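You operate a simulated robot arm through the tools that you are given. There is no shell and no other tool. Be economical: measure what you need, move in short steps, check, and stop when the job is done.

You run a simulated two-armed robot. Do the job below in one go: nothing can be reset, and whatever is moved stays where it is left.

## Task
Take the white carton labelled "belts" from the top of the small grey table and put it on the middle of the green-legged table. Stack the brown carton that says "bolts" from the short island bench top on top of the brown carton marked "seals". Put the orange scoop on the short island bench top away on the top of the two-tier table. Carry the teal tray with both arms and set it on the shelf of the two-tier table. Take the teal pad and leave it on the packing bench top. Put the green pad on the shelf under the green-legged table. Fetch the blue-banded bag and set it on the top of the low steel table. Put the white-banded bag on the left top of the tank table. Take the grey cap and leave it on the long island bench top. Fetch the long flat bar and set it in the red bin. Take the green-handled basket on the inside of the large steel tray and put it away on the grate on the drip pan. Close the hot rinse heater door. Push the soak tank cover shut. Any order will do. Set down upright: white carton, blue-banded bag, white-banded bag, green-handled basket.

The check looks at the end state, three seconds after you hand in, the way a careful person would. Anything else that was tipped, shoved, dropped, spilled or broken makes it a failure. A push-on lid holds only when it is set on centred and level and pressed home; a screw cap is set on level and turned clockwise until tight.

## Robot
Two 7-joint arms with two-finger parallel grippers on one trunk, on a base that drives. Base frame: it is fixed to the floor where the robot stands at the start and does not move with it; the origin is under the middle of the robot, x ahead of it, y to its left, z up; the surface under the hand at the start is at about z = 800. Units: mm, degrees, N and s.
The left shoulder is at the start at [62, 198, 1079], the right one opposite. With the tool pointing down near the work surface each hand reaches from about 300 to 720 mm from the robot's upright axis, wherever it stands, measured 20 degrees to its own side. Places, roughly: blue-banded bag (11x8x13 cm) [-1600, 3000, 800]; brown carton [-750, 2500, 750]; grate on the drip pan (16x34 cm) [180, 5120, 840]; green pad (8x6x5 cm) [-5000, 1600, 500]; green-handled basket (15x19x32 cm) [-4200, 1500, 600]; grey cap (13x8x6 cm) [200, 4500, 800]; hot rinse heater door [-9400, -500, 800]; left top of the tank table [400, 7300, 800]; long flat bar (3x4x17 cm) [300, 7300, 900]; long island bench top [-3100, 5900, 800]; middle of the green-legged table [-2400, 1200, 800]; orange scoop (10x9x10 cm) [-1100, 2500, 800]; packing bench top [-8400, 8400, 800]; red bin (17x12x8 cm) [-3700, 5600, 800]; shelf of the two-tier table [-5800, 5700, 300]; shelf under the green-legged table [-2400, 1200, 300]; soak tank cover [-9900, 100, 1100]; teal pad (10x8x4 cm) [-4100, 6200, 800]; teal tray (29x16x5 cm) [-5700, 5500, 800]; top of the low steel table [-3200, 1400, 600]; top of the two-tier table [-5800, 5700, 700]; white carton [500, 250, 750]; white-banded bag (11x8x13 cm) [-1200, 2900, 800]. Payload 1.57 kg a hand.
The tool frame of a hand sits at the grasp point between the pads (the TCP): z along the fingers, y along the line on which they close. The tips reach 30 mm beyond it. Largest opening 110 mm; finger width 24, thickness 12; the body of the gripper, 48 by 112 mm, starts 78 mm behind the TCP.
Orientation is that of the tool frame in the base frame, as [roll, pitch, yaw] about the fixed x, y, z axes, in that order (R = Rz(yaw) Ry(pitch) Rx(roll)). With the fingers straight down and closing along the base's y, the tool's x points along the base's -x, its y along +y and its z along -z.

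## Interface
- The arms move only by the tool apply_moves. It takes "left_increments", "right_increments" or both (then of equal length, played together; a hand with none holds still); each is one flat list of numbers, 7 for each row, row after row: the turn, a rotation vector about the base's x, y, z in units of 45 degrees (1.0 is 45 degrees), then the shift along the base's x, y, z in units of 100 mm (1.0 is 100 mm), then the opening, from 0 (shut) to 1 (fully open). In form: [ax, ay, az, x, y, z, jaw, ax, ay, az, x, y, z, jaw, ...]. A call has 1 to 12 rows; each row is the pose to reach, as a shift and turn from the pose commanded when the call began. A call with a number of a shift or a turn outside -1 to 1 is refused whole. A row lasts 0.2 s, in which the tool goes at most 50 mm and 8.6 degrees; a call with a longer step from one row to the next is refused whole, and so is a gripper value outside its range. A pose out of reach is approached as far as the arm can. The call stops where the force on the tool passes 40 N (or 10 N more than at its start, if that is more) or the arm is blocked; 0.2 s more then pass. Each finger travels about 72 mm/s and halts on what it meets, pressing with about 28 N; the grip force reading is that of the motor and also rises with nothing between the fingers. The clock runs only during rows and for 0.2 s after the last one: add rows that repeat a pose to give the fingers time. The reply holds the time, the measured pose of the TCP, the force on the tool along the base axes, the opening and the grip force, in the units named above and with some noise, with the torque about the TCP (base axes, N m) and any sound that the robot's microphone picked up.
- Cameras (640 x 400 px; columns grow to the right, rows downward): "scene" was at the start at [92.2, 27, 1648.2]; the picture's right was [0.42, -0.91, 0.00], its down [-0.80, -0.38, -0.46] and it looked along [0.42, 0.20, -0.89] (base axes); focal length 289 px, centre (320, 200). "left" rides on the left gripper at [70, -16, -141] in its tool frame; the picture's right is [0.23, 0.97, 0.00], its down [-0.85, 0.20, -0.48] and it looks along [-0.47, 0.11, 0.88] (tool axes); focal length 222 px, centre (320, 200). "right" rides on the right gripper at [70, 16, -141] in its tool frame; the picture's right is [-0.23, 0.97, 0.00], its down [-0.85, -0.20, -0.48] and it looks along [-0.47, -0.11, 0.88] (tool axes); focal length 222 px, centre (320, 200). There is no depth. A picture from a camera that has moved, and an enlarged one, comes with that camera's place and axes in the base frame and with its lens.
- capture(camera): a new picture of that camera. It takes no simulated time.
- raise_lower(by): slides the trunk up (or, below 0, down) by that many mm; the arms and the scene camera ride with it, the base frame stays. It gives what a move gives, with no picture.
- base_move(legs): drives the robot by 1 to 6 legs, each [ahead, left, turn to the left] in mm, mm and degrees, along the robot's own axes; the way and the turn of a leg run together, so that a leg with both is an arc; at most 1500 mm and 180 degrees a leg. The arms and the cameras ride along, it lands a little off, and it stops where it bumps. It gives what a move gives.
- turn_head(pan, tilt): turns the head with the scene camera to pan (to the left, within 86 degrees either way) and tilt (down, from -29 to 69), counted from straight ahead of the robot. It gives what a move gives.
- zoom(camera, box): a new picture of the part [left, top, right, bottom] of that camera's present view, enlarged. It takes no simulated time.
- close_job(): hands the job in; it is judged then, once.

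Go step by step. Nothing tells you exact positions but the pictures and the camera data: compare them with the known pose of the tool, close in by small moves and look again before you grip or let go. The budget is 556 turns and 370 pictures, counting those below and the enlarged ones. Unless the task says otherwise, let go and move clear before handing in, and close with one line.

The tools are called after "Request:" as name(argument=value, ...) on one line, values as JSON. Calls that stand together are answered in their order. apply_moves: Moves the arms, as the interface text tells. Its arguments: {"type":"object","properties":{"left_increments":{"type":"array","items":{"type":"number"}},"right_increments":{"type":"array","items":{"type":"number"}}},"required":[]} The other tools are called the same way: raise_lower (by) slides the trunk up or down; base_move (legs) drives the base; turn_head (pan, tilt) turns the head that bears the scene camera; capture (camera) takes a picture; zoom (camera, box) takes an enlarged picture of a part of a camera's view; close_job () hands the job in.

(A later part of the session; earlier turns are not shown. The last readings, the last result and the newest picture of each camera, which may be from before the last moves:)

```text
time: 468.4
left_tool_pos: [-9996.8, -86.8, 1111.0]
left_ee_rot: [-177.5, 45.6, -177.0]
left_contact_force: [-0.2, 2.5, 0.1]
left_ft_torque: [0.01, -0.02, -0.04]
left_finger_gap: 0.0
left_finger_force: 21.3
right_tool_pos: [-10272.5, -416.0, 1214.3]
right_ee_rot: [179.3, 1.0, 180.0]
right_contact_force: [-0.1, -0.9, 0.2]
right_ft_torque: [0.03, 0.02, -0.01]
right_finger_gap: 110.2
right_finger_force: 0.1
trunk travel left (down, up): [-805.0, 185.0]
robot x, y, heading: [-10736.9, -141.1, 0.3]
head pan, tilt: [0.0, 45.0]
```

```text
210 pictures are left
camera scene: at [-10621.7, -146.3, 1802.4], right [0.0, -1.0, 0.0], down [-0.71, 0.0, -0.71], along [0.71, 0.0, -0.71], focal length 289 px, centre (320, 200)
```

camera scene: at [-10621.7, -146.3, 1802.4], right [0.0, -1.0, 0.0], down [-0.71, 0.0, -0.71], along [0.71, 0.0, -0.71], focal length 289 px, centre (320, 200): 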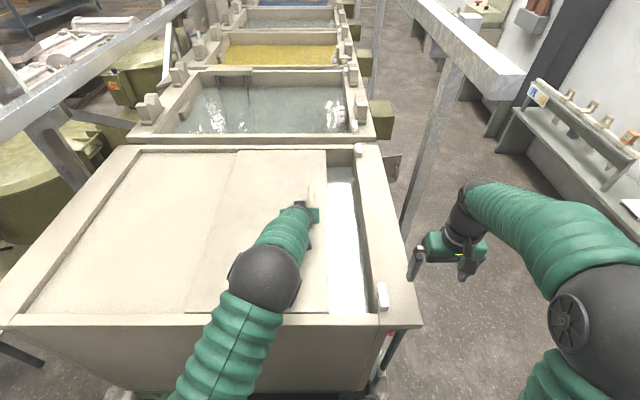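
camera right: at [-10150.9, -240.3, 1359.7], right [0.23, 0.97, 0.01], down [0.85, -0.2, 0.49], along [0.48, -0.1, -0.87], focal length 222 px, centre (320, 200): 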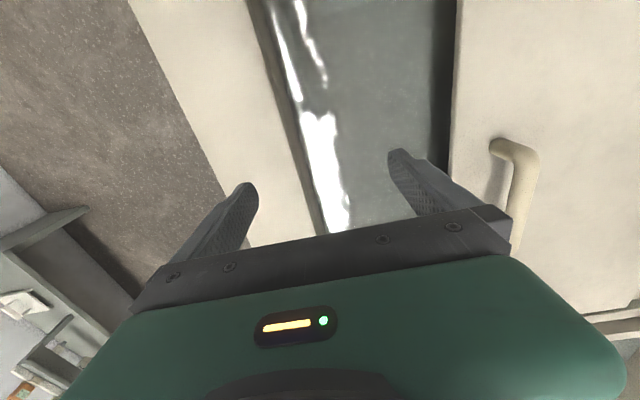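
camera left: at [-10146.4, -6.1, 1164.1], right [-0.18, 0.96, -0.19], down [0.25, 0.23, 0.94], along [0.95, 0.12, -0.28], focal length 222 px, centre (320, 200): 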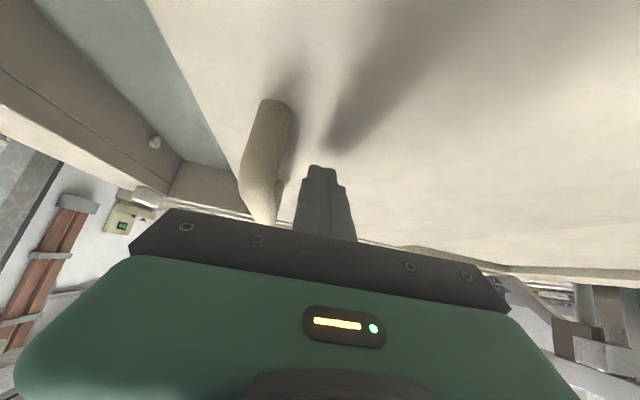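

The lid slides. I keep pushing till it stops.

Request:
apply_moves(left_increments=[0, 0, 0, 0, -0.2, 0, 0, 0, 0, 0, 0, -0.4, 0, 0, 0, 0, 0, 0, -0.6, 0, 0, 0, 0, 0, 0, -0.8, 0, 0, 0, 0, 0, 0, -1, 0, 0])

Request:
apply_moves(left_increments=[0, 0, 0, 0, -0.15, 0, 0, 0, 0, 0, 0, -0.3, 0, 0, 0, 0, 0, 0, -0.45, 0, 0, 0, 0, 0, 0, -0.6, 0, 0, 0, 0, 0, 0, -0.75, 0, 0])

Request:
capture(camera="scene")

```text
time: 469.4
left_tool_pos: [-9963.1, -51.7, 1128.5]
left_ee_rot: [-175.4, 46.9, -165.6]
left_contact_force: [0.5, -0.2, -0.4]
left_ft_torque: [0.03, 0.0, 0.0]
left_finger_gap: 0.0
left_finger_force: 21.1
right_tool_pos: [-10272.2, -415.2, 1208.3]
right_ee_rot: [179.3, 0.7, 179.9]
right_contact_force: [0.4, -0.5, 0.5]
right_ft_torque: [-0.02, -0.03, 0.0]
right_finger_gap: 110.3
right_finger_force: 0.1
trunk travel left (down, up): [-805.0, 185.0]
robot x, y, heading: [-10741.4, -138.5, 0.3]
head pan, tilt: [0.0, 45.0]
stopped in row 5 (left hand): the arm was blocked; the commanded pose is now the measured one
```

```text
time: 470.8
left_tool_pos: [-9938.8, -27.2, 1158.6]
left_ee_rot: [-172.8, 48.3, -155.6]
left_contact_force: [1.0, -0.5, -1.0]
left_ft_torque: [0.04, -0.01, -0.01]
left_finger_gap: 0.2
left_finger_force: 21.7
right_tool_pos: [-10273.7, -414.9, 1210.8]
right_ee_rot: [179.3, 0.9, -179.9]
right_contact_force: [-0.1, -0.4, -0.6]
right_ft_torque: [0.03, 0.0, 0.0]
right_finger_gap: 109.8
right_finger_force: 0.0
trunk travel left (down, up): [-805.0, 185.0]
robot x, y, heading: [-10741.2, -142.8, -0.2]
head pan, tilt: [0.0, 45.0]
stopped in row 5 (left hand): the arm was blocked; the commanded pose is now the measured one
```

```text
209 pictures are left
camera scene: at [-10620.0, -144.8, 1800.5], right [0.0, -1.0, 0.0], down [-0.71, 0.0, -0.7], along [0.7, 0.0, -0.71], focal length 289 px, centre (320, 200)
```

scene: 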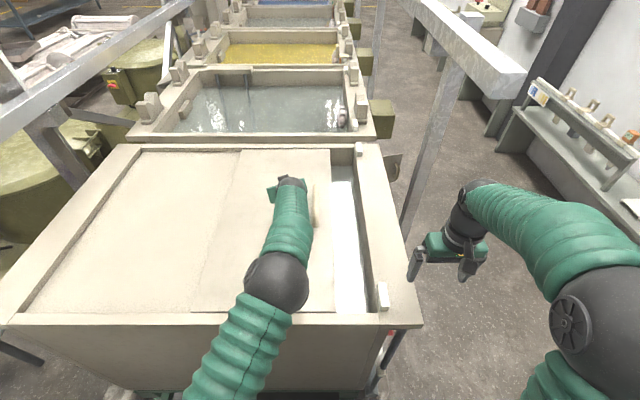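

The left arm ran into its joint range. I lift it off, shift the base 220 mm to -y and push again.

Request:
apply_moves(left_increments=[0, 0, -0.1, -0.15, 0.1, 0.15, 0, 0, 0, -0.2, -0.3, 0.2, 0.3, 0, 0, 0, -0.3, -0.5, 0.2, 0.4, 0, 0, 0, -0.4, -0.7, 0.2, 0.4, 0, 0, 0, -0.47, -0.9, 0.2, 0.4, 0], right_increments=[0, 0, 0, -0.2, 0, 0, 1, 0, 0, 0, -0.4, 0, 0, 1, 0, 0, 0, -0.6, 0, 0, 1, 0, 0, 0, -0.8, 0, 0, 1, 0, 0, 0, -0.9, 0, 0, 1])

Request:
base_move(legs=[[-30, 0, 0], [0, -220, 0]])

Request:
capture(camera="scene")

Request:
capture(camera="left")

```text
time: 472.0
left_tool_pos: [-10032.5, -15.3, 1193.4]
left_ee_rot: [-173.5, 48.2, -178.3]
left_contact_force: [-0.1, 0.4, 0.3]
left_ft_torque: [0.02, 0.01, -0.01]
left_finger_gap: 0.1
left_finger_force: 21.2
right_tool_pos: [-10365.2, -418.3, 1212.2]
right_ee_rot: [179.3, 1.0, -179.9]
right_contact_force: [0.1, 0.4, -0.4]
right_ft_torque: [-0.01, -0.01, -0.03]
right_finger_gap: 109.9
right_finger_force: 0.2
trunk travel left (down, up): [-805.0, 185.0]
robot x, y, heading: [-10736.1, -142.5, 0.0]
head pan, tilt: [0.0, 45.0]
```

```text
time: 474.1
left_tool_pos: [-10059.0, -233.2, 1191.4]
left_ee_rot: [-173.5, 47.9, -177.7]
left_contact_force: [0.0, 0.3, -1.2]
left_ft_torque: [0.01, -0.02, -0.03]
left_finger_gap: 0.3
left_finger_force: 21.3
right_tool_pos: [-10388.8, -636.0, 1210.9]
right_ee_rot: [179.4, 1.0, -179.7]
right_contact_force: [-0.3, -0.1, -0.4]
right_ft_torque: [-0.01, 0.01, -0.03]
right_finger_gap: 110.1
right_finger_force: 0.1
trunk travel left (down, up): [-805.0, 185.0]
robot x, y, heading: [-10762.6, -366.4, 0.5]
head pan, tilt: [0.0, 45.0]
```

```text
208 pictures are left
camera scene: at [-10648.9, -363.0, 1800.4], right [0.01, -1.0, 0.0], down [-0.71, -0.01, -0.71], along [0.71, 0.0, -0.71], focal length 289 px, centre (320, 200)
```

scene: 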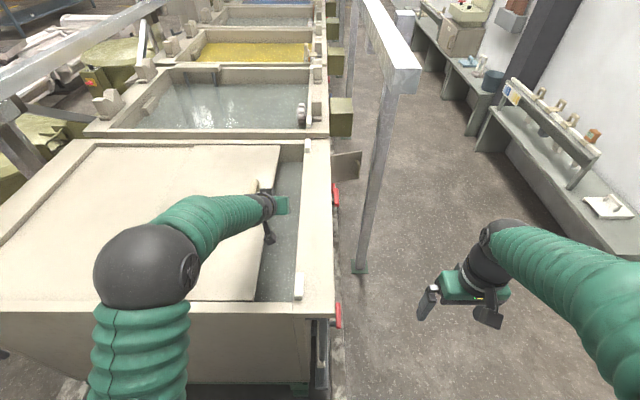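

```text
207 pictures are left
camera left: at [-10210.9, -239.3, 1234.0], right [-0.11, 0.96, -0.24], down [0.23, 0.26, 0.94], along [0.97, 0.04, -0.25], focal length 222 px, centre (320, 200)
```

left: 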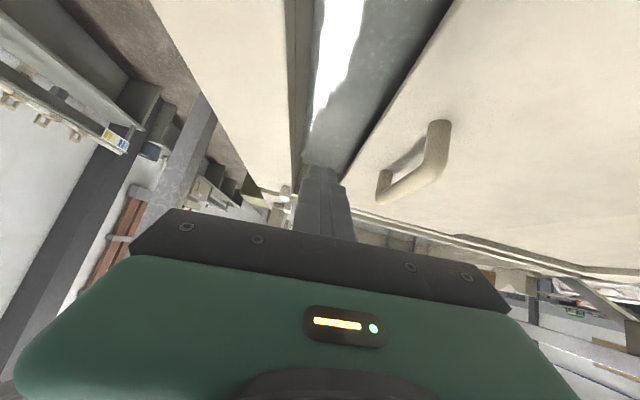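

Request:
apply_moves(left_increments=[0, 0, 0, 0, 0.4, 0.1, 0, 0, 0, 0, 0.2, 0.8, 0.1, 0, 0, 0, 0, 0.3, 1, 0.1, 0])

Request:
apply_moves(left_increments=[0, 0, 0, 0.15, 0.3, 0, 0, 0, 0, 0, 0.25, 0.5, -0.3, 0, 0, 0, 0, 0.3, 0.55, -0.7, 0, 0, 0, 0, 0.3, 0.55, -0.88, 0])

Request:
zoom(camera="scene", box=[200, 130, 340, 250])

Request:
capture(camera="left")

```text
time: 474.9
left_tool_pos: [-10029.2, -129.0, 1202.8]
left_ee_rot: [-173.2, 47.8, -177.7]
left_contact_force: [-0.1, -0.5, 0.2]
left_ft_torque: [-0.01, -0.03, 0.02]
left_finger_gap: 0.1
left_finger_force: 21.6
right_tool_pos: [-10388.2, -635.9, 1212.0]
right_ee_rot: [179.4, 0.9, -179.7]
right_contact_force: [-0.1, 0.7, 0.2]
right_ft_torque: [-0.03, 0.06, 0.01]
right_finger_gap: 110.1
right_finger_force: 0.0
trunk travel left (down, up): [-805.0, 185.0]
robot x, y, heading: [-10763.2, -364.1, 0.3]
head pan, tilt: [0.0, 45.0]
```

```text
time: 475.9
left_tool_pos: [-9999.9, -79.8, 1115.1]
left_ee_rot: [-173.4, 48.2, -177.8]
left_contact_force: [-0.2, -0.4, 0.6]
left_ft_torque: [-0.01, 0.05, -0.01]
left_finger_gap: 0.1
left_finger_force: 20.9
right_tool_pos: [-10391.8, -639.5, 1212.3]
right_ee_rot: [179.3, 1.0, -179.7]
right_contact_force: [0.5, -0.3, 0.2]
right_ft_torque: [0.01, -0.01, 0.03]
right_finger_gap: 110.0
right_finger_force: 0.1
trunk travel left (down, up): [-805.0, 185.0]
robot x, y, heading: [-10765.7, -363.9, 0.2]
head pan, tilt: [0.0, 45.0]
```

```text
3.33 times, centred on (270, 190) of scene
camera zoom: at [-10649.6, -364.9, 1800.5], right [0.01, -1.0, 0.0], down [-0.71, 0.0, -0.71], along [0.71, 0.0, -0.71], focal length 962 px, centre (487, 233)
```

zoom: 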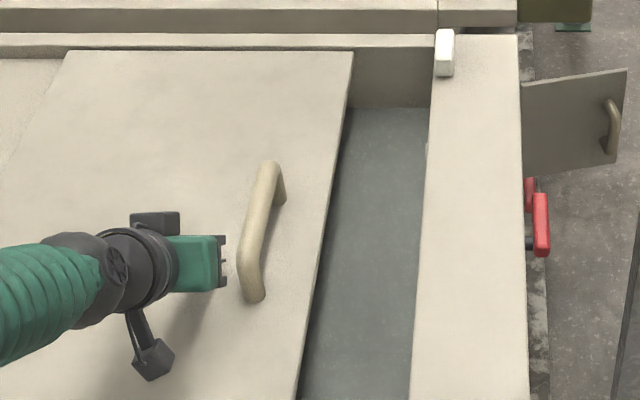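

```text
205 pictures are left
camera left: at [-10152.8, -85.7, 1157.9], right [-0.11, 0.96, -0.24], down [0.22, 0.26, 0.94], along [0.97, 0.05, -0.24], focal length 222 px, centre (320, 200)
```

left: 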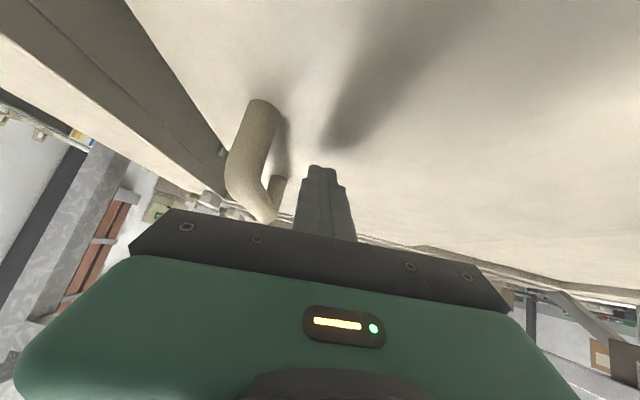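

Beside the bar again (and I see the heater door open with its own handle). Push.

Request:
apply_moves(left_increments=[0, 0, 0, 0, -0.2, 0, 0, 0, 0, 0, 0, -0.4, 0, 0, 0, 0, 0, 0, -0.6, 0, 0, 0, 0, 0, 0, -0.8, 0, 0, 0, 0, 0, 0, -1, 0, 0])

Request:
apply_moves(left_increments=[0, 0, 0, 0, -0.2, 0, 0, 0, 0, 0, 0, -0.4, 0, 0, 0, 0, 0, 0, -0.6, 0, 0, 0, 0, 0, 0, -0.8, 0, 0, 0, 0, 0, 0, -1, 0, 0])

Request:
zoom(camera="scene", box=[160, 120, 360, 320])

```text
time: 477.1
left_tool_pos: [-9998.1, -183.6, 1115.1]
left_ee_rot: [-173.7, 48.0, -177.8]
left_contact_force: [0.4, 2.6, -2.3]
left_ft_torque: [0.03, -0.01, 0.0]
left_finger_gap: 0.0
left_finger_force: 21.9
right_tool_pos: [-10392.0, -638.3, 1211.2]
right_ee_rot: [179.3, 1.0, -179.6]
right_contact_force: [0.4, -0.2, -0.2]
right_ft_torque: [-0.01, 0.03, -0.01]
right_finger_gap: 110.2
right_finger_force: 0.0
trunk travel left (down, up): [-805.0, 185.0]
robot x, y, heading: [-10768.9, -363.8, 0.2]
head pan, tilt: [0.0, 45.0]
```

```text
time: 477.8
left_tool_pos: [-10002.4, -205.1, 1116.0]
left_ee_rot: [-174.3, 48.1, -177.4]
left_contact_force: [-0.4, 6.2, -0.2]
left_ft_torque: [0.02, -0.07, -0.12]
left_finger_gap: 0.0
left_finger_force: 21.1
right_tool_pos: [-10392.0, -633.7, 1214.4]
right_ee_rot: [179.5, 1.1, -179.6]
right_contact_force: [0.8, -0.1, -0.5]
right_ft_torque: [0.01, 0.04, -0.01]
right_finger_gap: 110.0
right_finger_force: 0.1
trunk travel left (down, up): [-805.0, 185.0]
robot x, y, heading: [-10765.6, -366.3, 0.2]
head pan, tilt: [0.0, 45.0]
stopped in row 3 (left hand): the force on the tool passed its limit at 45 N (the readings are from after the stop); the commanded pose is now the measured one
```

```text
2.00 times, centred on (260, 220) of scene
camera zoom: at [-10649.3, -356.2, 1800.4], right [0.01, -1.0, 0.01], down [-0.71, -0.01, -0.71], along [0.71, 0.0, -0.71], focal length 577 px, centre (440, 160)
```

zoom: 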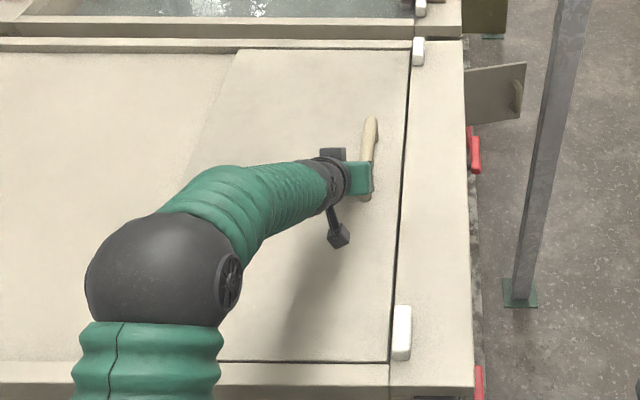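

The cover is shut against its stop. I take the hand off, then go into the aisle on the -y side for the heater door (hinge about (-9520,-420), free edge about y -571, near a post at (-9531,-642)).

Request:
apply_moves(left_increments=[0, 0, 0, 0, 0.2, 0.1, 0, 0, 0, 0, 0, 0.3, 0.5, 0, 0, 0, 0, -0.3, 0.3, 0.9, 0, 0, 0, 0, -0.7, 0.1, 1, 0, 0, 0, 0, -1, -0.1, 1, 0])

Request:
base_move(legs=[[-80, 0, 0], [0, -465, 0], [500, 0, 0]])

Request:
turn_head(pan=15, tilt=40)

Request:
capture(camera="scene")

```text
time: 479.0
left_tool_pos: [-10101.4, -229.6, 1217.9]
left_ee_rot: [-174.9, 48.2, -178.0]
left_contact_force: [0.5, -1.1, -0.1]
left_ft_torque: [0.04, -0.01, 0.03]
left_finger_gap: 0.0
left_finger_force: 21.3
right_tool_pos: [-10393.6, -644.9, 1211.3]
right_ee_rot: [179.0, 1.1, -179.7]
right_contact_force: [-0.8, -0.2, -0.4]
right_ft_torque: [0.0, 0.01, 0.0]
right_finger_gap: 110.2
right_finger_force: 0.0
trunk travel left (down, up): [-805.0, 185.0]
robot x, y, heading: [-10770.0, -367.2, 0.4]
head pan, tilt: [0.0, 45.0]
```

```text
time: 485.1
left_tool_pos: [-9677.0, -684.1, 1218.5]
left_ee_rot: [-174.5, 48.3, -177.7]
left_contact_force: [0.0, 0.7, 0.1]
left_ft_torque: [0.0, 0.02, 0.01]
left_finger_gap: 0.2
left_finger_force: 21.2
right_tool_pos: [-9968.8, -1099.6, 1213.8]
right_ee_rot: [179.3, 1.3, -179.7]
right_contact_force: [-0.6, 0.0, 0.0]
right_ft_torque: [0.0, -0.01, -0.01]
right_finger_gap: 110.0
right_finger_force: 0.1
trunk travel left (down, up): [-805.0, 185.0]
robot x, y, heading: [-10343.3, -826.5, 0.3]
head pan, tilt: [0.0, 45.0]
```

```text
time: 485.8
left_tool_pos: [-9675.8, -685.8, 1217.3]
left_ee_rot: [-174.5, 48.2, -177.9]
left_contact_force: [-0.4, -0.8, -0.7]
left_ft_torque: [-0.03, 0.02, 0.0]
left_finger_gap: 0.0
left_finger_force: 21.1
right_tool_pos: [-9968.0, -1100.8, 1212.6]
right_ee_rot: [179.3, 1.1, -179.8]
right_contact_force: [0.3, -0.7, -0.5]
right_ft_torque: [0.02, -0.01, -0.01]
right_finger_gap: 110.1
right_finger_force: 0.0
trunk travel left (down, up): [-805.0, 185.0]
robot x, y, heading: [-10343.1, -825.7, 0.1]
head pan, tilt: [15.0, 40.0]
```

```text
203 pictures are left
camera scene: at [-10223.1, -806.2, 1807.7], right [0.26, -0.96, 0.0], down [-0.62, -0.17, -0.76], along [0.74, 0.2, -0.64], focal length 289 px, centre (320, 200)
```

scene: 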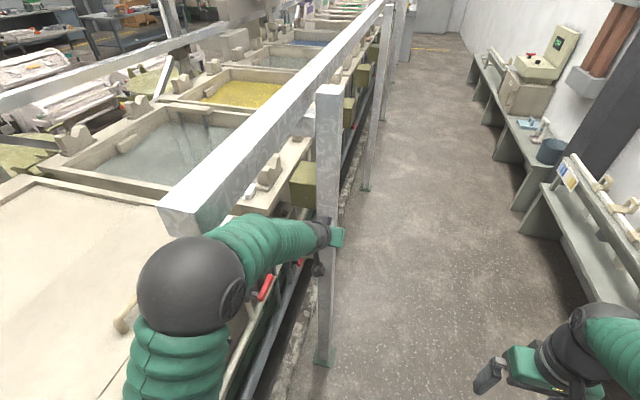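

The post is just ahead of the left hand. I look with the left camera at the door.

Request:
capture(camera="left")

```text
202 pictures are left
camera left: at [-9828.1, -694.8, 1259.1], right [-0.12, 0.97, -0.23], down [0.22, 0.25, 0.94], along [0.97, 0.06, -0.24], focal length 222 px, centre (320, 200)
```

left: 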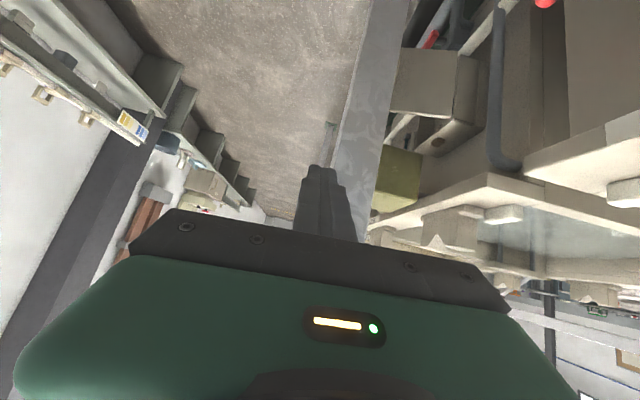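

Triangulated: the heater door hinges at about (-9425,-424), z 710–900, free edge (-9390,-588), so it lies east of the post. I'll push it with the right hand from the aisle, facing +y. First I fold the left arm in, then drive.

Request:
apply_moves(left_increments=[0, 0.17, 0, -0.2, 0, 0, 0.3, 0, 0.34, 0, -0.4, 0, 0, 0.3, 0, 0.51, 0, -0.6, 0, 0, 0.3, 0, 0.68, 0, -0.8, 0, 0, 0.3, 0, 0.85, 0, -0.9, 0, 0, 0.3, 0, 1, 0, -1, 0, 0, 0.3])

Request:
apply_moves(left_increments=[0, 0.06, 0, -0.4, 0, 0, 0.3, 0, 0.06, 0, -0.8, 0, 0, 0.3, 0, 0.06, 0, -1, 0, 0, 0.3])

Request:
apply_moves(left_increments=[0, 0, 0, -0.4, 0, 0, 0.3, 0, 0, 0, -0.8, 0, 0, 0.3])

Request:
base_move(legs=[[0, -520, 0], [890, 0, 0], [0, 0, 90]])

Request:
turn_head(pan=0, tilt=35)

Request:
capture(camera="scene")

```text
time: 487.2
left_tool_pos: [-9774.2, -685.3, 1216.9]
left_ee_rot: [-176.1, 3.0, -178.4]
left_contact_force: [1.2, 0.8, -0.6]
left_ft_torque: [-0.01, 0.02, -0.01]
left_finger_gap: 33.1
left_finger_force: 0.0
right_tool_pos: [-9966.3, -1100.3, 1212.7]
right_ee_rot: [179.3, 0.9, -179.6]
right_contact_force: [0.1, -0.4, 0.3]
right_ft_torque: [0.01, -0.03, 0.01]
right_finger_gap: 110.0
right_finger_force: 0.0
trunk travel left (down, up): [-805.0, 185.0]
robot x, y, heading: [-10339.0, -825.0, 0.4]
head pan, tilt: [15.0, 40.0]
```

```text
time: 488.0
left_tool_pos: [-9875.2, -687.0, 1219.0]
left_ee_rot: [-176.1, 0.6, -178.6]
left_contact_force: [0.0, 0.0, 0.3]
left_ft_torque: [-0.01, -0.01, 0.0]
left_finger_gap: 33.0
left_finger_force: 0.1
right_tool_pos: [-9967.9, -1099.9, 1213.1]
right_ee_rot: [179.2, 1.2, -179.6]
right_contact_force: [0.1, 0.1, -0.4]
right_ft_torque: [-0.03, 0.04, 0.02]
right_finger_gap: 110.1
right_finger_force: 0.1
trunk travel left (down, up): [-805.0, 185.0]
robot x, y, heading: [-10338.6, -825.1, 0.2]
head pan, tilt: [15.0, 40.0]
```

```text
time: 488.6
left_tool_pos: [-9958.7, -686.3, 1216.4]
left_ee_rot: [-176.2, 0.7, -178.5]
left_contact_force: [-0.4, -0.4, 0.8]
left_ft_torque: [0.0, -0.03, -0.06]
left_finger_gap: 33.0
left_finger_force: 0.2
right_tool_pos: [-9971.2, -1101.3, 1213.3]
right_ee_rot: [179.3, 1.3, -179.7]
right_contact_force: [-0.6, 0.8, 0.0]
right_ft_torque: [0.01, -0.04, 0.03]
right_finger_gap: 110.1
right_finger_force: 0.0
trunk travel left (down, up): [-805.0, 185.0]
robot x, y, heading: [-10339.9, -828.1, 0.4]
head pan, tilt: [15.0, 40.0]
```

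```text
time: 499.8
left_tool_pos: [-9562.6, -937.4, 1215.4]
left_ee_rot: [-176.2, 0.5, -88.7]
left_contact_force: [0.1, -0.2, -0.1]
left_ft_torque: [-0.01, 0.01, -0.03]
left_finger_gap: 33.1
left_finger_force: 0.1
right_tool_pos: [-9149.9, -951.8, 1212.9]
right_ee_rot: [179.3, 1.2, -90.1]
right_contact_force: [0.1, -0.2, -0.1]
right_ft_torque: [0.0, 0.05, 0.01]
right_finger_gap: 110.2
right_finger_force: 0.0
trunk travel left (down, up): [-805.0, 185.0]
robot x, y, heading: [-9425.9, -1319.7, 90.0]
head pan, tilt: [15.0, 40.0]
```

```text
time: 500.5
left_tool_pos: [-9563.3, -937.6, 1217.4]
left_ee_rot: [-176.2, 0.6, -88.7]
left_contact_force: [0.1, 1.0, -0.6]
left_ft_torque: [0.01, 0.04, -0.01]
left_finger_gap: 32.8
left_finger_force: 0.0
right_tool_pos: [-9149.4, -951.9, 1212.2]
right_ee_rot: [179.2, 1.1, -90.0]
right_contact_force: [0.3, 0.0, 0.0]
right_ft_torque: [-0.01, -0.04, 0.0]
right_finger_gap: 110.2
right_finger_force: 0.0
trunk travel left (down, up): [-805.0, 185.0]
robot x, y, heading: [-9422.1, -1321.5, 90.1]
head pan, tilt: [0.0, 35.0]
```

```text
201 pictures are left
camera scene: at [-9423.0, -1203.7, 1815.3], right [1.0, 0.0, 0.0], down [0.0, -0.57, -0.82], along [0.0, 0.82, -0.57], focal length 289 px, centre (320, 200)
```

scene: 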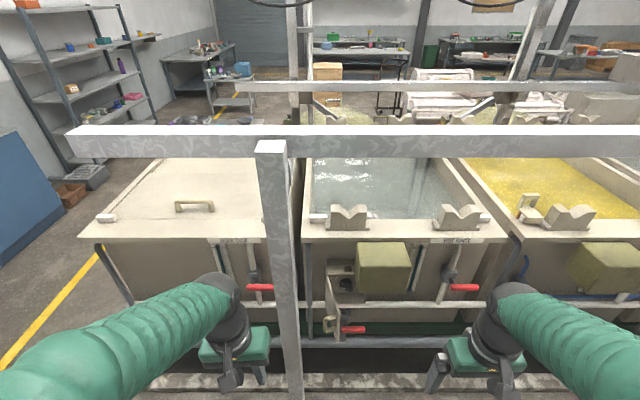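

Request:
zoom(camera="scene", box=[280, 220, 480, 360])

```text
2.86 times, centred on (380, 290) of scene
camera zoom: at [-9423.0, -1203.7, 1815.3], right [1.0, 0.0, 0.0], down [0.0, -0.57, -0.82], along [0.0, 0.82, -0.57], focal length 824 px, centre (149, -57)
```

zoom: 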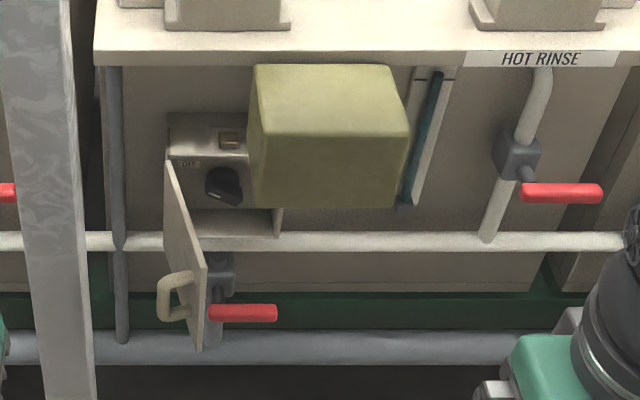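

The door hangs open to me, hinged at its left (x≈-9405), the olive box above right of it. I'll press it shut close to the hinge with closed right fingers pitched 45° forward. First I move the left hand away from the post and set the right hand's pitch.

Request:
apply_moves(left_increments=[0, 0, 0, -0.16, 0, 0, 0.3, 0, 0, 0, -0.33, 0, 0, 0.3, 0, 0, 0, -0.5, 0, 0, 0.3, 0, 0, 0, -0.66, 0, 0, 0.3, 0, 0, 0, -0.83, 0, 0, 0.3, 0, 0, 0, -1, 0, 0, 0.3], right_increments=[0.17, 0, 0, -0.16, 0.1, 0, 0.5, 0.34, 0, 0, -0.33, 0.2, 0, 0, 0.51, 0, 0, -0.5, 0.3, 0, 0, 0.68, 0, 0, -0.66, 0.4, 0, 0, 0.85, 0, 0, -0.83, 0.5, 0, 0, 1, 0, 0, -1, 0.6, 0, 0])

Request:
base_move(legs=[[170, 0, 0]])

Request:
apply_moves(right_increments=[0, 0, 0, -0.33, 0, -0.2, 0, 0, 0, 0, -0.66, 0, -0.4, 0, 0, 0, 0, -1, 0, -0.6, 0, 0, 0, 0, -1, 0, -0.9, 0])

Request:
capture(camera="right")

Request:
capture(camera="scene")

```text
time: 501.9
left_tool_pos: [-9664.4, -936.3, 1214.7]
left_ee_rot: [-176.1, 0.5, -88.7]
left_contact_force: [0.0, -0.6, 0.0]
left_ft_torque: [-0.02, -0.03, -0.02]
left_finger_gap: 33.2
left_finger_force: 0.2
right_tool_pos: [-9255.9, -856.7, 1227.3]
right_ee_rot: [179.4, 46.0, -89.9]
right_contact_force: [-0.4, 0.2, 0.5]
right_ft_torque: [-0.02, 0.02, -0.02]
right_finger_gap: 0.1
right_finger_force: 21.4
right hand out of reach, approached as far as the arm can: row 5, 6
trunk travel left (down, up): [-805.0, 185.0]
robot x, y, heading: [-9425.6, -1323.1, 90.1]
head pan, tilt: [0.0, 35.0]
```

```text
time: 503.4
left_tool_pos: [-9663.4, -775.3, 1217.8]
left_ee_rot: [-176.1, 0.7, -88.7]
left_contact_force: [0.1, 0.1, 0.8]
left_ft_torque: [-0.01, -0.04, 0.02]
left_finger_gap: 33.0
left_finger_force: 0.1
right_tool_pos: [-9254.8, -695.4, 1228.7]
right_ee_rot: [179.2, 46.2, -89.8]
right_contact_force: [-0.1, -0.1, -0.8]
right_ft_torque: [0.01, -0.01, 0.0]
right_finger_gap: 0.1
right_finger_force: 21.6
trunk travel left (down, up): [-805.0, 185.0]
robot x, y, heading: [-9424.3, -1156.6, 90.3]
head pan, tilt: [0.0, 35.0]
```

```text
time: 504.4
left_tool_pos: [-9665.6, -770.1, 1215.1]
left_ee_rot: [-176.1, 0.5, -88.6]
left_contact_force: [-0.2, 0.6, 0.2]
left_ft_torque: [0.03, 0.02, 0.0]
left_finger_gap: 32.8
left_finger_force: 0.1
right_tool_pos: [-9355.1, -692.4, 1138.0]
right_ee_rot: [179.4, 45.9, -89.9]
right_contact_force: [-0.7, -0.1, -0.8]
right_ft_torque: [-0.01, 0.0, -0.01]
right_finger_gap: 0.0
right_finger_force: 21.7
trunk travel left (down, up): [-805.0, 185.0]
robot x, y, heading: [-9429.4, -1155.8, 90.0]
head pan, tilt: [0.0, 35.0]
```

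```text
199 pictures are left
camera right: at [-9368.6, -843.0, 1185.9], right [-0.97, 0.15, 0.17], down [0.2, 0.25, 0.95], along [0.1, 0.96, -0.28], focal length 222 px, centre (320, 200)
```

right: 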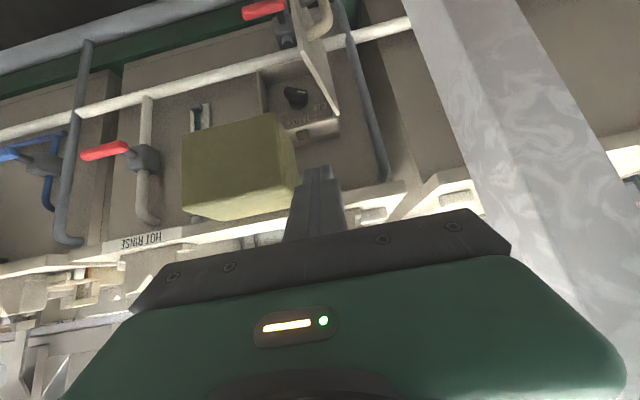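

```text
198 pictures are left
camera scene: at [-9425.6, -1033.8, 1815.1], right [1.0, 0.0, 0.0], down [0.0, -0.58, -0.82], along [0.0, 0.82, -0.58], focal length 289 px, centre (320, 200)
```

scene: 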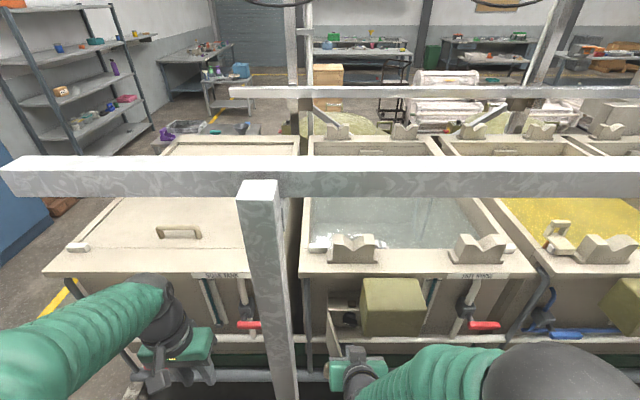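

I lower the trunk so the hand reaches the door's height, then go in between post and door.

Request:
apply_moves(right_increments=[0, 0, 0, -0.3, 0, 0, 0, 0, 0, 0, -0.6, 0, 0, 0, 0, 0, 0, -0.75, 0, 0, 0])

Request:
raise_lower(by=-300)

Request:
capture(camera="right")

Request:
capture(camera="scene")

```text
time: 505.2
left_tool_pos: [-9667.7, -772.1, 1214.9]
left_ee_rot: [-176.0, 0.5, -88.6]
left_contact_force: [0.2, 0.3, 0.0]
left_ft_torque: [-0.02, -0.01, -0.01]
left_finger_gap: 33.1
left_finger_force: 0.0
right_tool_pos: [-9432.6, -693.8, 1137.8]
right_ee_rot: [179.5, 46.1, -89.7]
right_contact_force: [0.2, 0.0, -0.6]
right_ft_torque: [0.04, 0.04, 0.03]
right_finger_gap: 0.0
right_finger_force: 21.4
trunk travel left (down, up): [-805.0, 185.0]
robot x, y, heading: [-9424.9, -1155.7, 90.1]
head pan, tilt: [0.0, 35.0]
```

```text
time: 508.2
left_tool_pos: [-9665.4, -773.1, 914.5]
left_ee_rot: [-176.1, 0.6, -88.7]
left_contact_force: [-0.2, -0.4, 0.2]
left_ft_torque: [0.02, -0.01, 0.01]
left_finger_gap: 32.9
left_finger_force: 0.1
right_tool_pos: [-9430.3, -694.3, 838.5]
right_ee_rot: [179.3, 45.9, -89.8]
right_contact_force: [-1.0, -0.6, 0.8]
right_ft_torque: [-0.02, 0.02, 0.0]
right_finger_gap: 0.0
right_finger_force: 21.3
trunk travel left (down, up): [-505.0, 485.0]
robot x, y, heading: [-9426.9, -1152.7, 90.0]
head pan, tilt: [0.0, 35.0]
```

```text
197 pictures are left
camera right: at [-9445.5, -845.1, 886.9], right [-0.97, 0.15, 0.17], down [0.2, 0.25, 0.95], along [0.1, 0.96, -0.28], focal length 222 px, centre (320, 200)
```

right: 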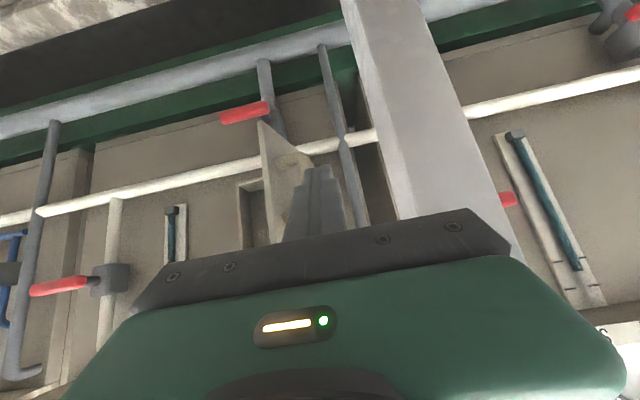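

```text
196 pictures are left
camera scene: at [-9425.2, -1037.7, 1515.3], right [1.0, 0.0, 0.0], down [0.0, -0.57, -0.82], along [0.0, 0.82, -0.57], focal length 289 px, centre (320, 200)
```

scene: 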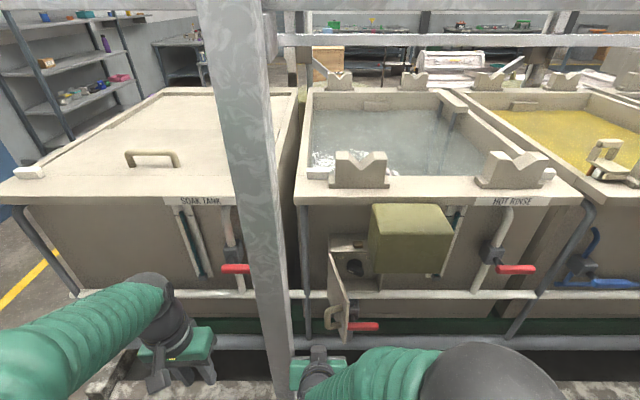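

Request:
apply_moves(right_increments=[0, 0, 0, 0, 0.33, 0, 0, 0, 0, 0, 0, 0.66, 0, 0, 0, 0, 0, 0, 1, 0, 0])

Request:
apply_moves(right_increments=[0, 0, 0, 0, 0.33, 0, 0, 0, 0, 0, 0, 0.66, 0, 0, 0, 0, 0, 0, 0.9, 0, 0])

Request:
capture(camera="right")

Request:
zoom(camera="scene", box=[260, 200, 460, 360])

```text
time: 509.0
left_tool_pos: [-9664.9, -772.1, 915.0]
left_ee_rot: [-176.0, 0.5, -88.8]
left_contact_force: [-0.9, -0.3, -0.9]
left_ft_torque: [0.01, 0.01, 0.03]
left_finger_gap: 33.1
left_finger_force: 0.1
right_tool_pos: [-9432.4, -592.2, 838.4]
right_ee_rot: [179.4, 45.8, -89.9]
right_contact_force: [-0.3, 0.4, -0.4]
right_ft_torque: [-0.01, -0.02, -0.03]
right_finger_gap: 0.0
right_finger_force: 21.2
trunk travel left (down, up): [-505.0, 485.0]
robot x, y, heading: [-9424.8, -1157.0, 90.0]
head pan, tilt: [0.0, 35.0]
```

```text
time: 509.8
left_tool_pos: [-9664.9, -773.1, 916.5]
left_ee_rot: [-176.1, 0.5, -88.8]
left_contact_force: [-0.3, -0.1, 0.0]
left_ft_torque: [-0.01, -0.01, -0.01]
left_finger_gap: 32.8
left_finger_force: 0.0
right_tool_pos: [-9431.1, -504.6, 836.6]
right_ee_rot: [179.4, 46.0, -89.9]
right_contact_force: [0.9, -0.2, -0.8]
right_ft_torque: [0.01, 0.0, 0.02]
right_finger_gap: 0.0
right_finger_force: 21.3
trunk travel left (down, up): [-505.0, 485.0]
robot x, y, heading: [-9428.1, -1155.6, 90.1]
head pan, tilt: [0.0, 35.0]
```

```text
195 pictures are left
camera right: at [-9446.0, -655.3, 885.1], right [-0.97, 0.15, 0.17], down [0.2, 0.25, 0.95], along [0.1, 0.96, -0.28], focal length 222 px, centre (320, 200)
```

right: 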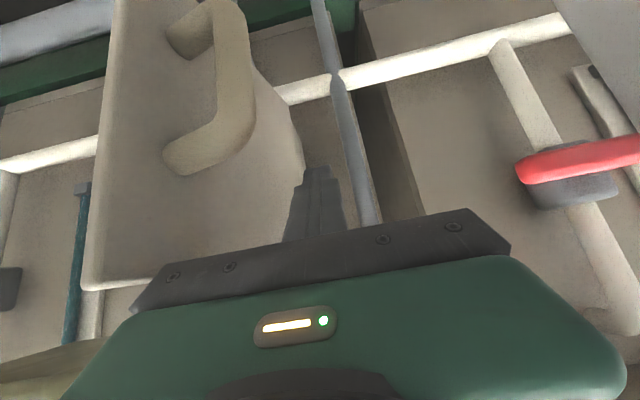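

```text
2.50 times, centred on (360, 280) of scene
camera zoom: at [-9425.4, -1036.3, 1515.2], right [1.0, 0.0, 0.0], down [0.0, -0.58, -0.82], along [0.0, 0.82, -0.58], focal length 721 px, centre (220, 0)
```

zoom: 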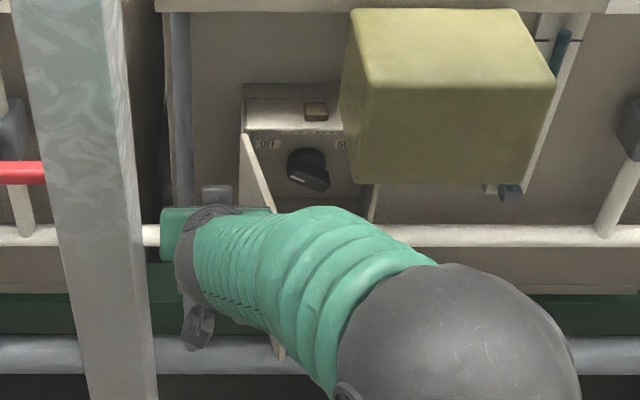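

The fingers are just west of the door, near its hinge. I sweep east and then +y to swing it shut.

Request:
apply_moves(right_increments=[0, 0, 0, 0.15, 0.06, 0, 0, 0, 0, 0, 0.28, 0.1, 0, 0, 0, 0, 0, 0.4, 0.12, 0, 0, 0, 0, 0, 0.54, 0.14, 0, 0, 0, 0, 0, 0.64, 0.19, 0, 0, 0, 0, 0, 0.73, 0.25, 0, 0])

Request:
capture(camera="right")

Request:
zoom(camera="scene", box=[260, 200, 460, 360])

```text
time: 511.2
left_tool_pos: [-9665.8, -772.0, 915.9]
left_ee_rot: [-176.1, 0.6, -88.7]
left_contact_force: [0.3, 0.5, -0.6]
left_ft_torque: [0.03, -0.01, -0.02]
left_finger_gap: 33.1
left_finger_force: 0.0
right_tool_pos: [-9358.9, -478.7, 836.8]
right_ee_rot: [179.3, 45.9, -90.0]
right_contact_force: [0.9, -0.1, -0.7]
right_ft_torque: [0.01, 0.0, -0.04]
right_finger_gap: 0.0
right_finger_force: 21.9
trunk travel left (down, up): [-505.0, 485.0]
robot x, y, heading: [-9430.5, -1158.2, 90.0]
head pan, tilt: [0.0, 35.0]
```

```text
193 pictures are left
camera right: at [-9371.9, -630.3, 885.4], right [-0.97, 0.15, 0.17], down [0.2, 0.25, 0.95], along [0.1, 0.96, -0.28], focal length 222 px, centre (320, 200)
```

right: 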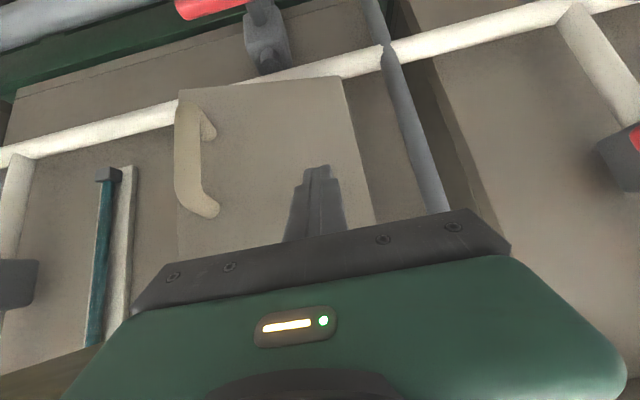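

```text
2.50 times, centred on (360, 280) of scene
camera zoom: at [-9424.7, -1036.5, 1515.2], right [1.0, 0.0, 0.0], down [0.0, -0.58, -0.82], along [0.0, 0.82, -0.58], focal length 721 px, centre (220, 0)
```

zoom: 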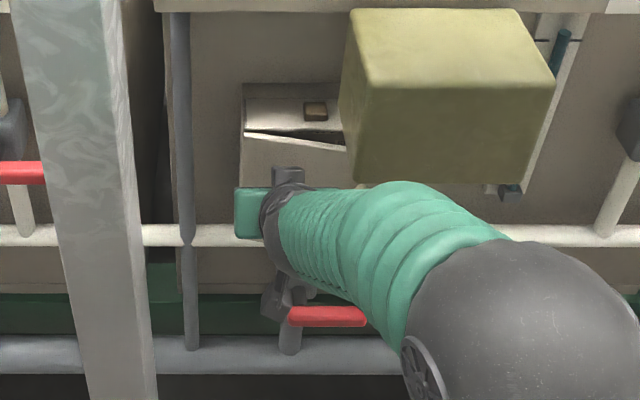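

Nearly shut. I press on until it seats.

Request:
apply_moves(right_increments=[0, 0, 0, 0.05, 0.1, 0, 0, 0, 0, 0, 0.08, 0.2, 0, 0, 0, 0, 0, 0.08, 0.28, 0, 0, 0, 0, 0, 0.08, 0.36, 0, 0, 0, 0, 0, 0.08, 0.44, 0, 0, 0, 0, 0, 0.08, 0.52, 0, 0])

Request:
zoom(camera="scene", box=[260, 200, 460, 360])

```text
time: 512.4
left_tool_pos: [-9663.7, -776.0, 917.4]
left_ee_rot: [-176.1, 1.0, -88.7]
left_contact_force: [0.1, 0.2, -1.0]
left_ft_torque: [0.01, 0.0, -0.01]
left_finger_gap: 33.1
left_finger_force: 0.1
right_tool_pos: [-9350.3, -447.8, 835.8]
right_ee_rot: [179.2, 45.4, -89.7]
right_contact_force: [1.4, -24.5, 10.5]
right_ft_torque: [0.04, 0.03, -0.09]
right_finger_gap: 0.0
right_finger_force: 21.7
trunk travel left (down, up): [-505.0, 485.0]
robot x, y, heading: [-9423.7, -1157.7, 90.2]
head pan, tilt: [0.0, 35.0]
stopped in row 5 (right hand): the force on the tool passed its limit at 46 N (the readings are from after the stop); the commanded pose is now the measured one
```

```text
2.50 times, centred on (360, 280) of scene
camera zoom: at [-9424.4, -1046.1, 1516.3], right [1.0, 0.0, 0.0], down [0.0, -0.57, -0.82], along [0.0, 0.82, -0.57], focal length 721 px, centre (220, 0)
```

zoom: 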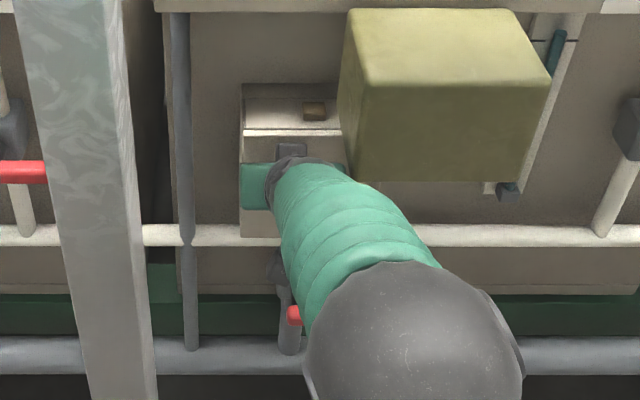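

The door is flush. I withdraw and check that it stays shut.

Request:
apply_moves(right_increments=[0, 0, 0, 0, -0.3, 0, 0, 0, 0, 0, 0, -0.65, 0, 0, 0, 0, 0, 0, -1, 0, 0])

Request:
apply_moves(right_increments=[0, 0, 0, 0, -0.35, 0, 0, 0, 0, 0, 0.2, -0.7, 0, 0, 0, 0, 0, 0.4, -1, 0, 0.3])

Request:
capture(camera="right")

Request:
zoom(camera="scene", box=[260, 200, 460, 360])

```text
time: 513.2
left_tool_pos: [-9664.3, -772.8, 916.3]
left_ee_rot: [-176.0, 0.6, -88.6]
left_contact_force: [0.2, -1.0, -0.1]
left_ft_torque: [-0.01, -0.01, -0.01]
left_finger_gap: 33.1
left_finger_force: 0.1
right_tool_pos: [-9352.3, -543.1, 834.9]
right_ee_rot: [179.4, 45.2, -89.8]
right_contact_force: [0.0, 0.1, 0.6]
right_ft_torque: [0.02, 0.01, -0.01]
right_finger_gap: 0.0
right_finger_force: 21.4
trunk travel left (down, up): [-505.0, 485.0]
robot x, y, heading: [-9424.1, -1156.5, 90.0]
head pan, tilt: [0.0, 35.0]
```

```text
time: 514.0
left_tool_pos: [-9663.7, -773.6, 916.4]
left_ee_rot: [-176.3, 0.6, -88.7]
left_contact_force: [0.7, 0.3, 0.3]
left_ft_torque: [0.03, 0.02, -0.04]
left_finger_gap: 32.9
left_finger_force: 0.0
right_tool_pos: [-9312.9, -641.9, 835.0]
right_ee_rot: [179.2, 45.3, -89.7]
right_contact_force: [0.3, -0.5, 0.3]
right_ft_torque: [0.0, -0.01, 0.04]
right_finger_gap: 32.7
right_finger_force: 0.0
trunk travel left (down, up): [-505.0, 485.0]
robot x, y, heading: [-9427.4, -1152.7, 90.3]
head pan, tilt: [0.0, 35.0]
```

```text
190 pictures are left
camera right: at [-9326.0, -791.9, 884.8], right [-0.97, 0.14, 0.17], down [0.2, 0.26, 0.94], along [0.09, 0.95, -0.29], focal length 222 px, centre (320, 200)
```

right: 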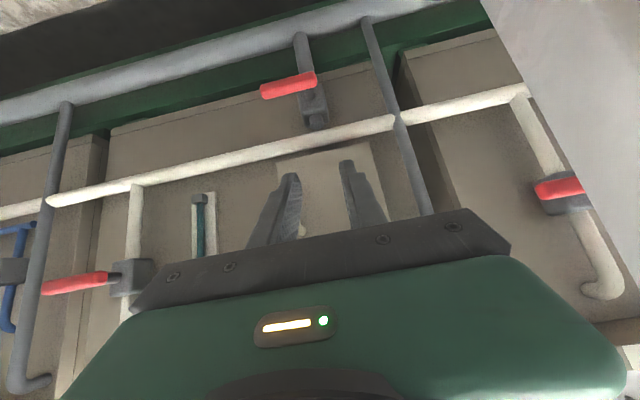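

```text
2.50 times, centred on (360, 280) of scene
camera zoom: at [-9423.0, -1038.6, 1515.3], right [1.0, 0.0, 0.0], down [0.0, -0.57, -0.82], along [0.0, 0.82, -0.57], focal length 721 px, centre (220, 0)
```

zoom: 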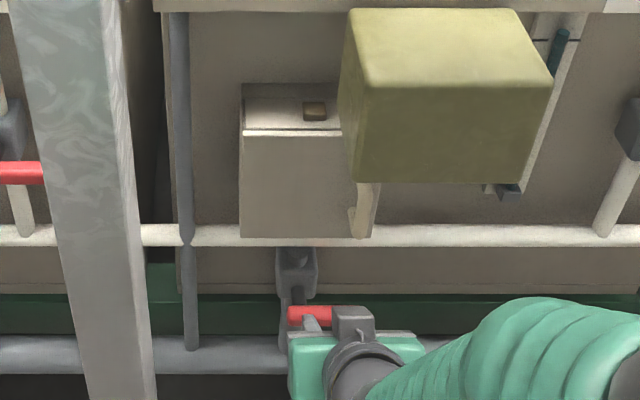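

Both the heater door and the soak cover are shut. I fold the arms, back off from the post, raise the trunk and head east along the aisle.

Request:
base_move(legs=[[-180, 0, 0]])

Request:
raise_lower(by=280)

Request:
apply_moves(right_increments=[-0.17, 0, 0, 0.1, 0, 0, 0.5, -0.34, 0, 0, 0.2, -0.1, 0, 0.5, -0.51, 0, 0, 0.3, -0.2, 0, 0.5, -0.68, 0, 0, 0.4, -0.3, 0, 0.5, -0.85, 0, 0, 0.5, -0.4, 0, 0.5, -1, 0, 0, 0.6, -0.5, 0, 0.5])

Request:
base_move(legs=[[0, 0, -90], [1000, 0, 0]])

Request:
turn_head(pan=0, tilt=12)

Request:
capture(camera="scene")

```text
time: 515.5
left_tool_pos: [-9663.6, -958.1, 915.2]
left_ee_rot: [-176.1, 0.5, -88.6]
left_contact_force: [-0.1, -0.4, -0.1]
left_ft_torque: [0.0, -0.01, -0.06]
left_finger_gap: 33.1
left_finger_force: 0.0
right_tool_pos: [-9312.1, -825.9, 834.8]
right_ee_rot: [179.3, 45.1, -89.7]
right_contact_force: [0.5, 0.1, 0.9]
right_ft_torque: [-0.01, 0.03, 0.0]
right_finger_gap: 32.8
right_finger_force: 0.1
trunk travel left (down, up): [-505.0, 485.0]
robot x, y, heading: [-9421.1, -1339.0, 90.0]
head pan, tilt: [0.0, 35.0]
```

```text
time: 518.3
left_tool_pos: [-9664.5, -957.4, 1196.9]
left_ee_rot: [-176.1, 0.7, -88.6]
left_contact_force: [0.8, -0.1, -0.9]
left_ft_torque: [-0.04, 0.02, 0.04]
left_finger_gap: 33.2
left_finger_force: 0.1
right_tool_pos: [-9313.6, -825.8, 1114.4]
right_ee_rot: [179.3, 45.3, -89.6]
right_contact_force: [0.6, -1.0, -0.1]
right_ft_torque: [0.0, -0.02, -0.02]
right_finger_gap: 33.0
right_finger_force: 0.0
trunk travel left (down, up): [-785.0, 205.0]
robot x, y, heading: [-9425.8, -1343.2, 90.2]
head pan, tilt: [0.0, 35.0]
```

```text
time: 519.7
left_tool_pos: [-9664.2, -957.4, 1195.1]
left_ee_rot: [-176.1, 0.6, -88.6]
left_contact_force: [-0.7, 0.4, 0.3]
left_ft_torque: [0.03, -0.01, 0.01]
left_finger_gap: 32.9
left_finger_force: 0.0
right_tool_pos: [-9253.2, -875.7, 1114.7]
right_ee_rot: [179.1, 0.1, -89.8]
right_contact_force: [0.6, 0.0, -0.7]
right_ft_torque: [-0.04, -0.01, -0.03]
right_finger_gap: 55.1
right_finger_force: 0.0
trunk travel left (down, up): [-785.0, 205.0]
robot x, y, heading: [-9423.8, -1344.7, 90.0]
head pan, tilt: [0.0, 35.0]
```

```text
time: 528.6
left_tool_pos: [-8069.0, -1072.8, 1197.7]
left_ee_rot: [-176.1, 0.7, -177.9]
left_contact_force: [0.0, 0.4, -0.7]
left_ft_torque: [0.05, -0.05, 0.01]
left_finger_gap: 33.1
left_finger_force: 0.2
right_tool_pos: [-7979.6, -1482.3, 1116.3]
right_ee_rot: [179.1, 0.2, -179.0]
right_contact_force: [-0.7, -0.2, -0.2]
right_ft_torque: [-0.02, -0.02, 0.01]
right_finger_gap: 55.0
right_finger_force: 0.1
trunk travel left (down, up): [-785.0, 205.0]
robot x, y, heading: [-8448.5, -1318.8, 1.0]
head pan, tilt: [0.0, 35.0]
```

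```text
time: 529.5
left_tool_pos: [-8068.3, -1073.0, 1196.1]
left_ee_rot: [-176.1, 0.7, -178.0]
left_contact_force: [0.2, -0.4, 0.5]
left_ft_torque: [0.02, 0.01, 0.0]
left_finger_gap: 33.1
left_finger_force: 0.1
right_tool_pos: [-7979.2, -1483.8, 1113.8]
right_ee_rot: [179.2, 0.4, -179.0]
right_contact_force: [0.1, 0.1, 0.3]
right_ft_torque: [-0.01, 0.0, 0.01]
right_finger_gap: 55.0
right_finger_force: 0.1
trunk travel left (down, up): [-785.0, 205.0]
robot x, y, heading: [-8451.2, -1316.9, 0.9]
head pan, tilt: [0.0, 12.0]
```

```text
188 pictures are left
camera scene: at [-8318.0, -1316.9, 1832.0], right [0.02, -1.0, 0.0], down [-0.21, 0.0, -0.98], along [0.98, 0.02, -0.21], focal length 289 px, centre (320, 200)
```

scene: 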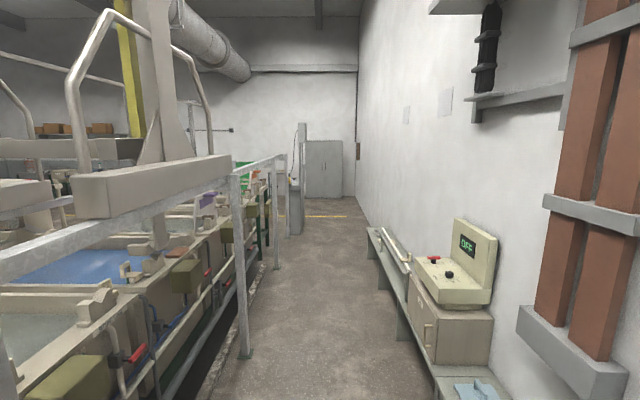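

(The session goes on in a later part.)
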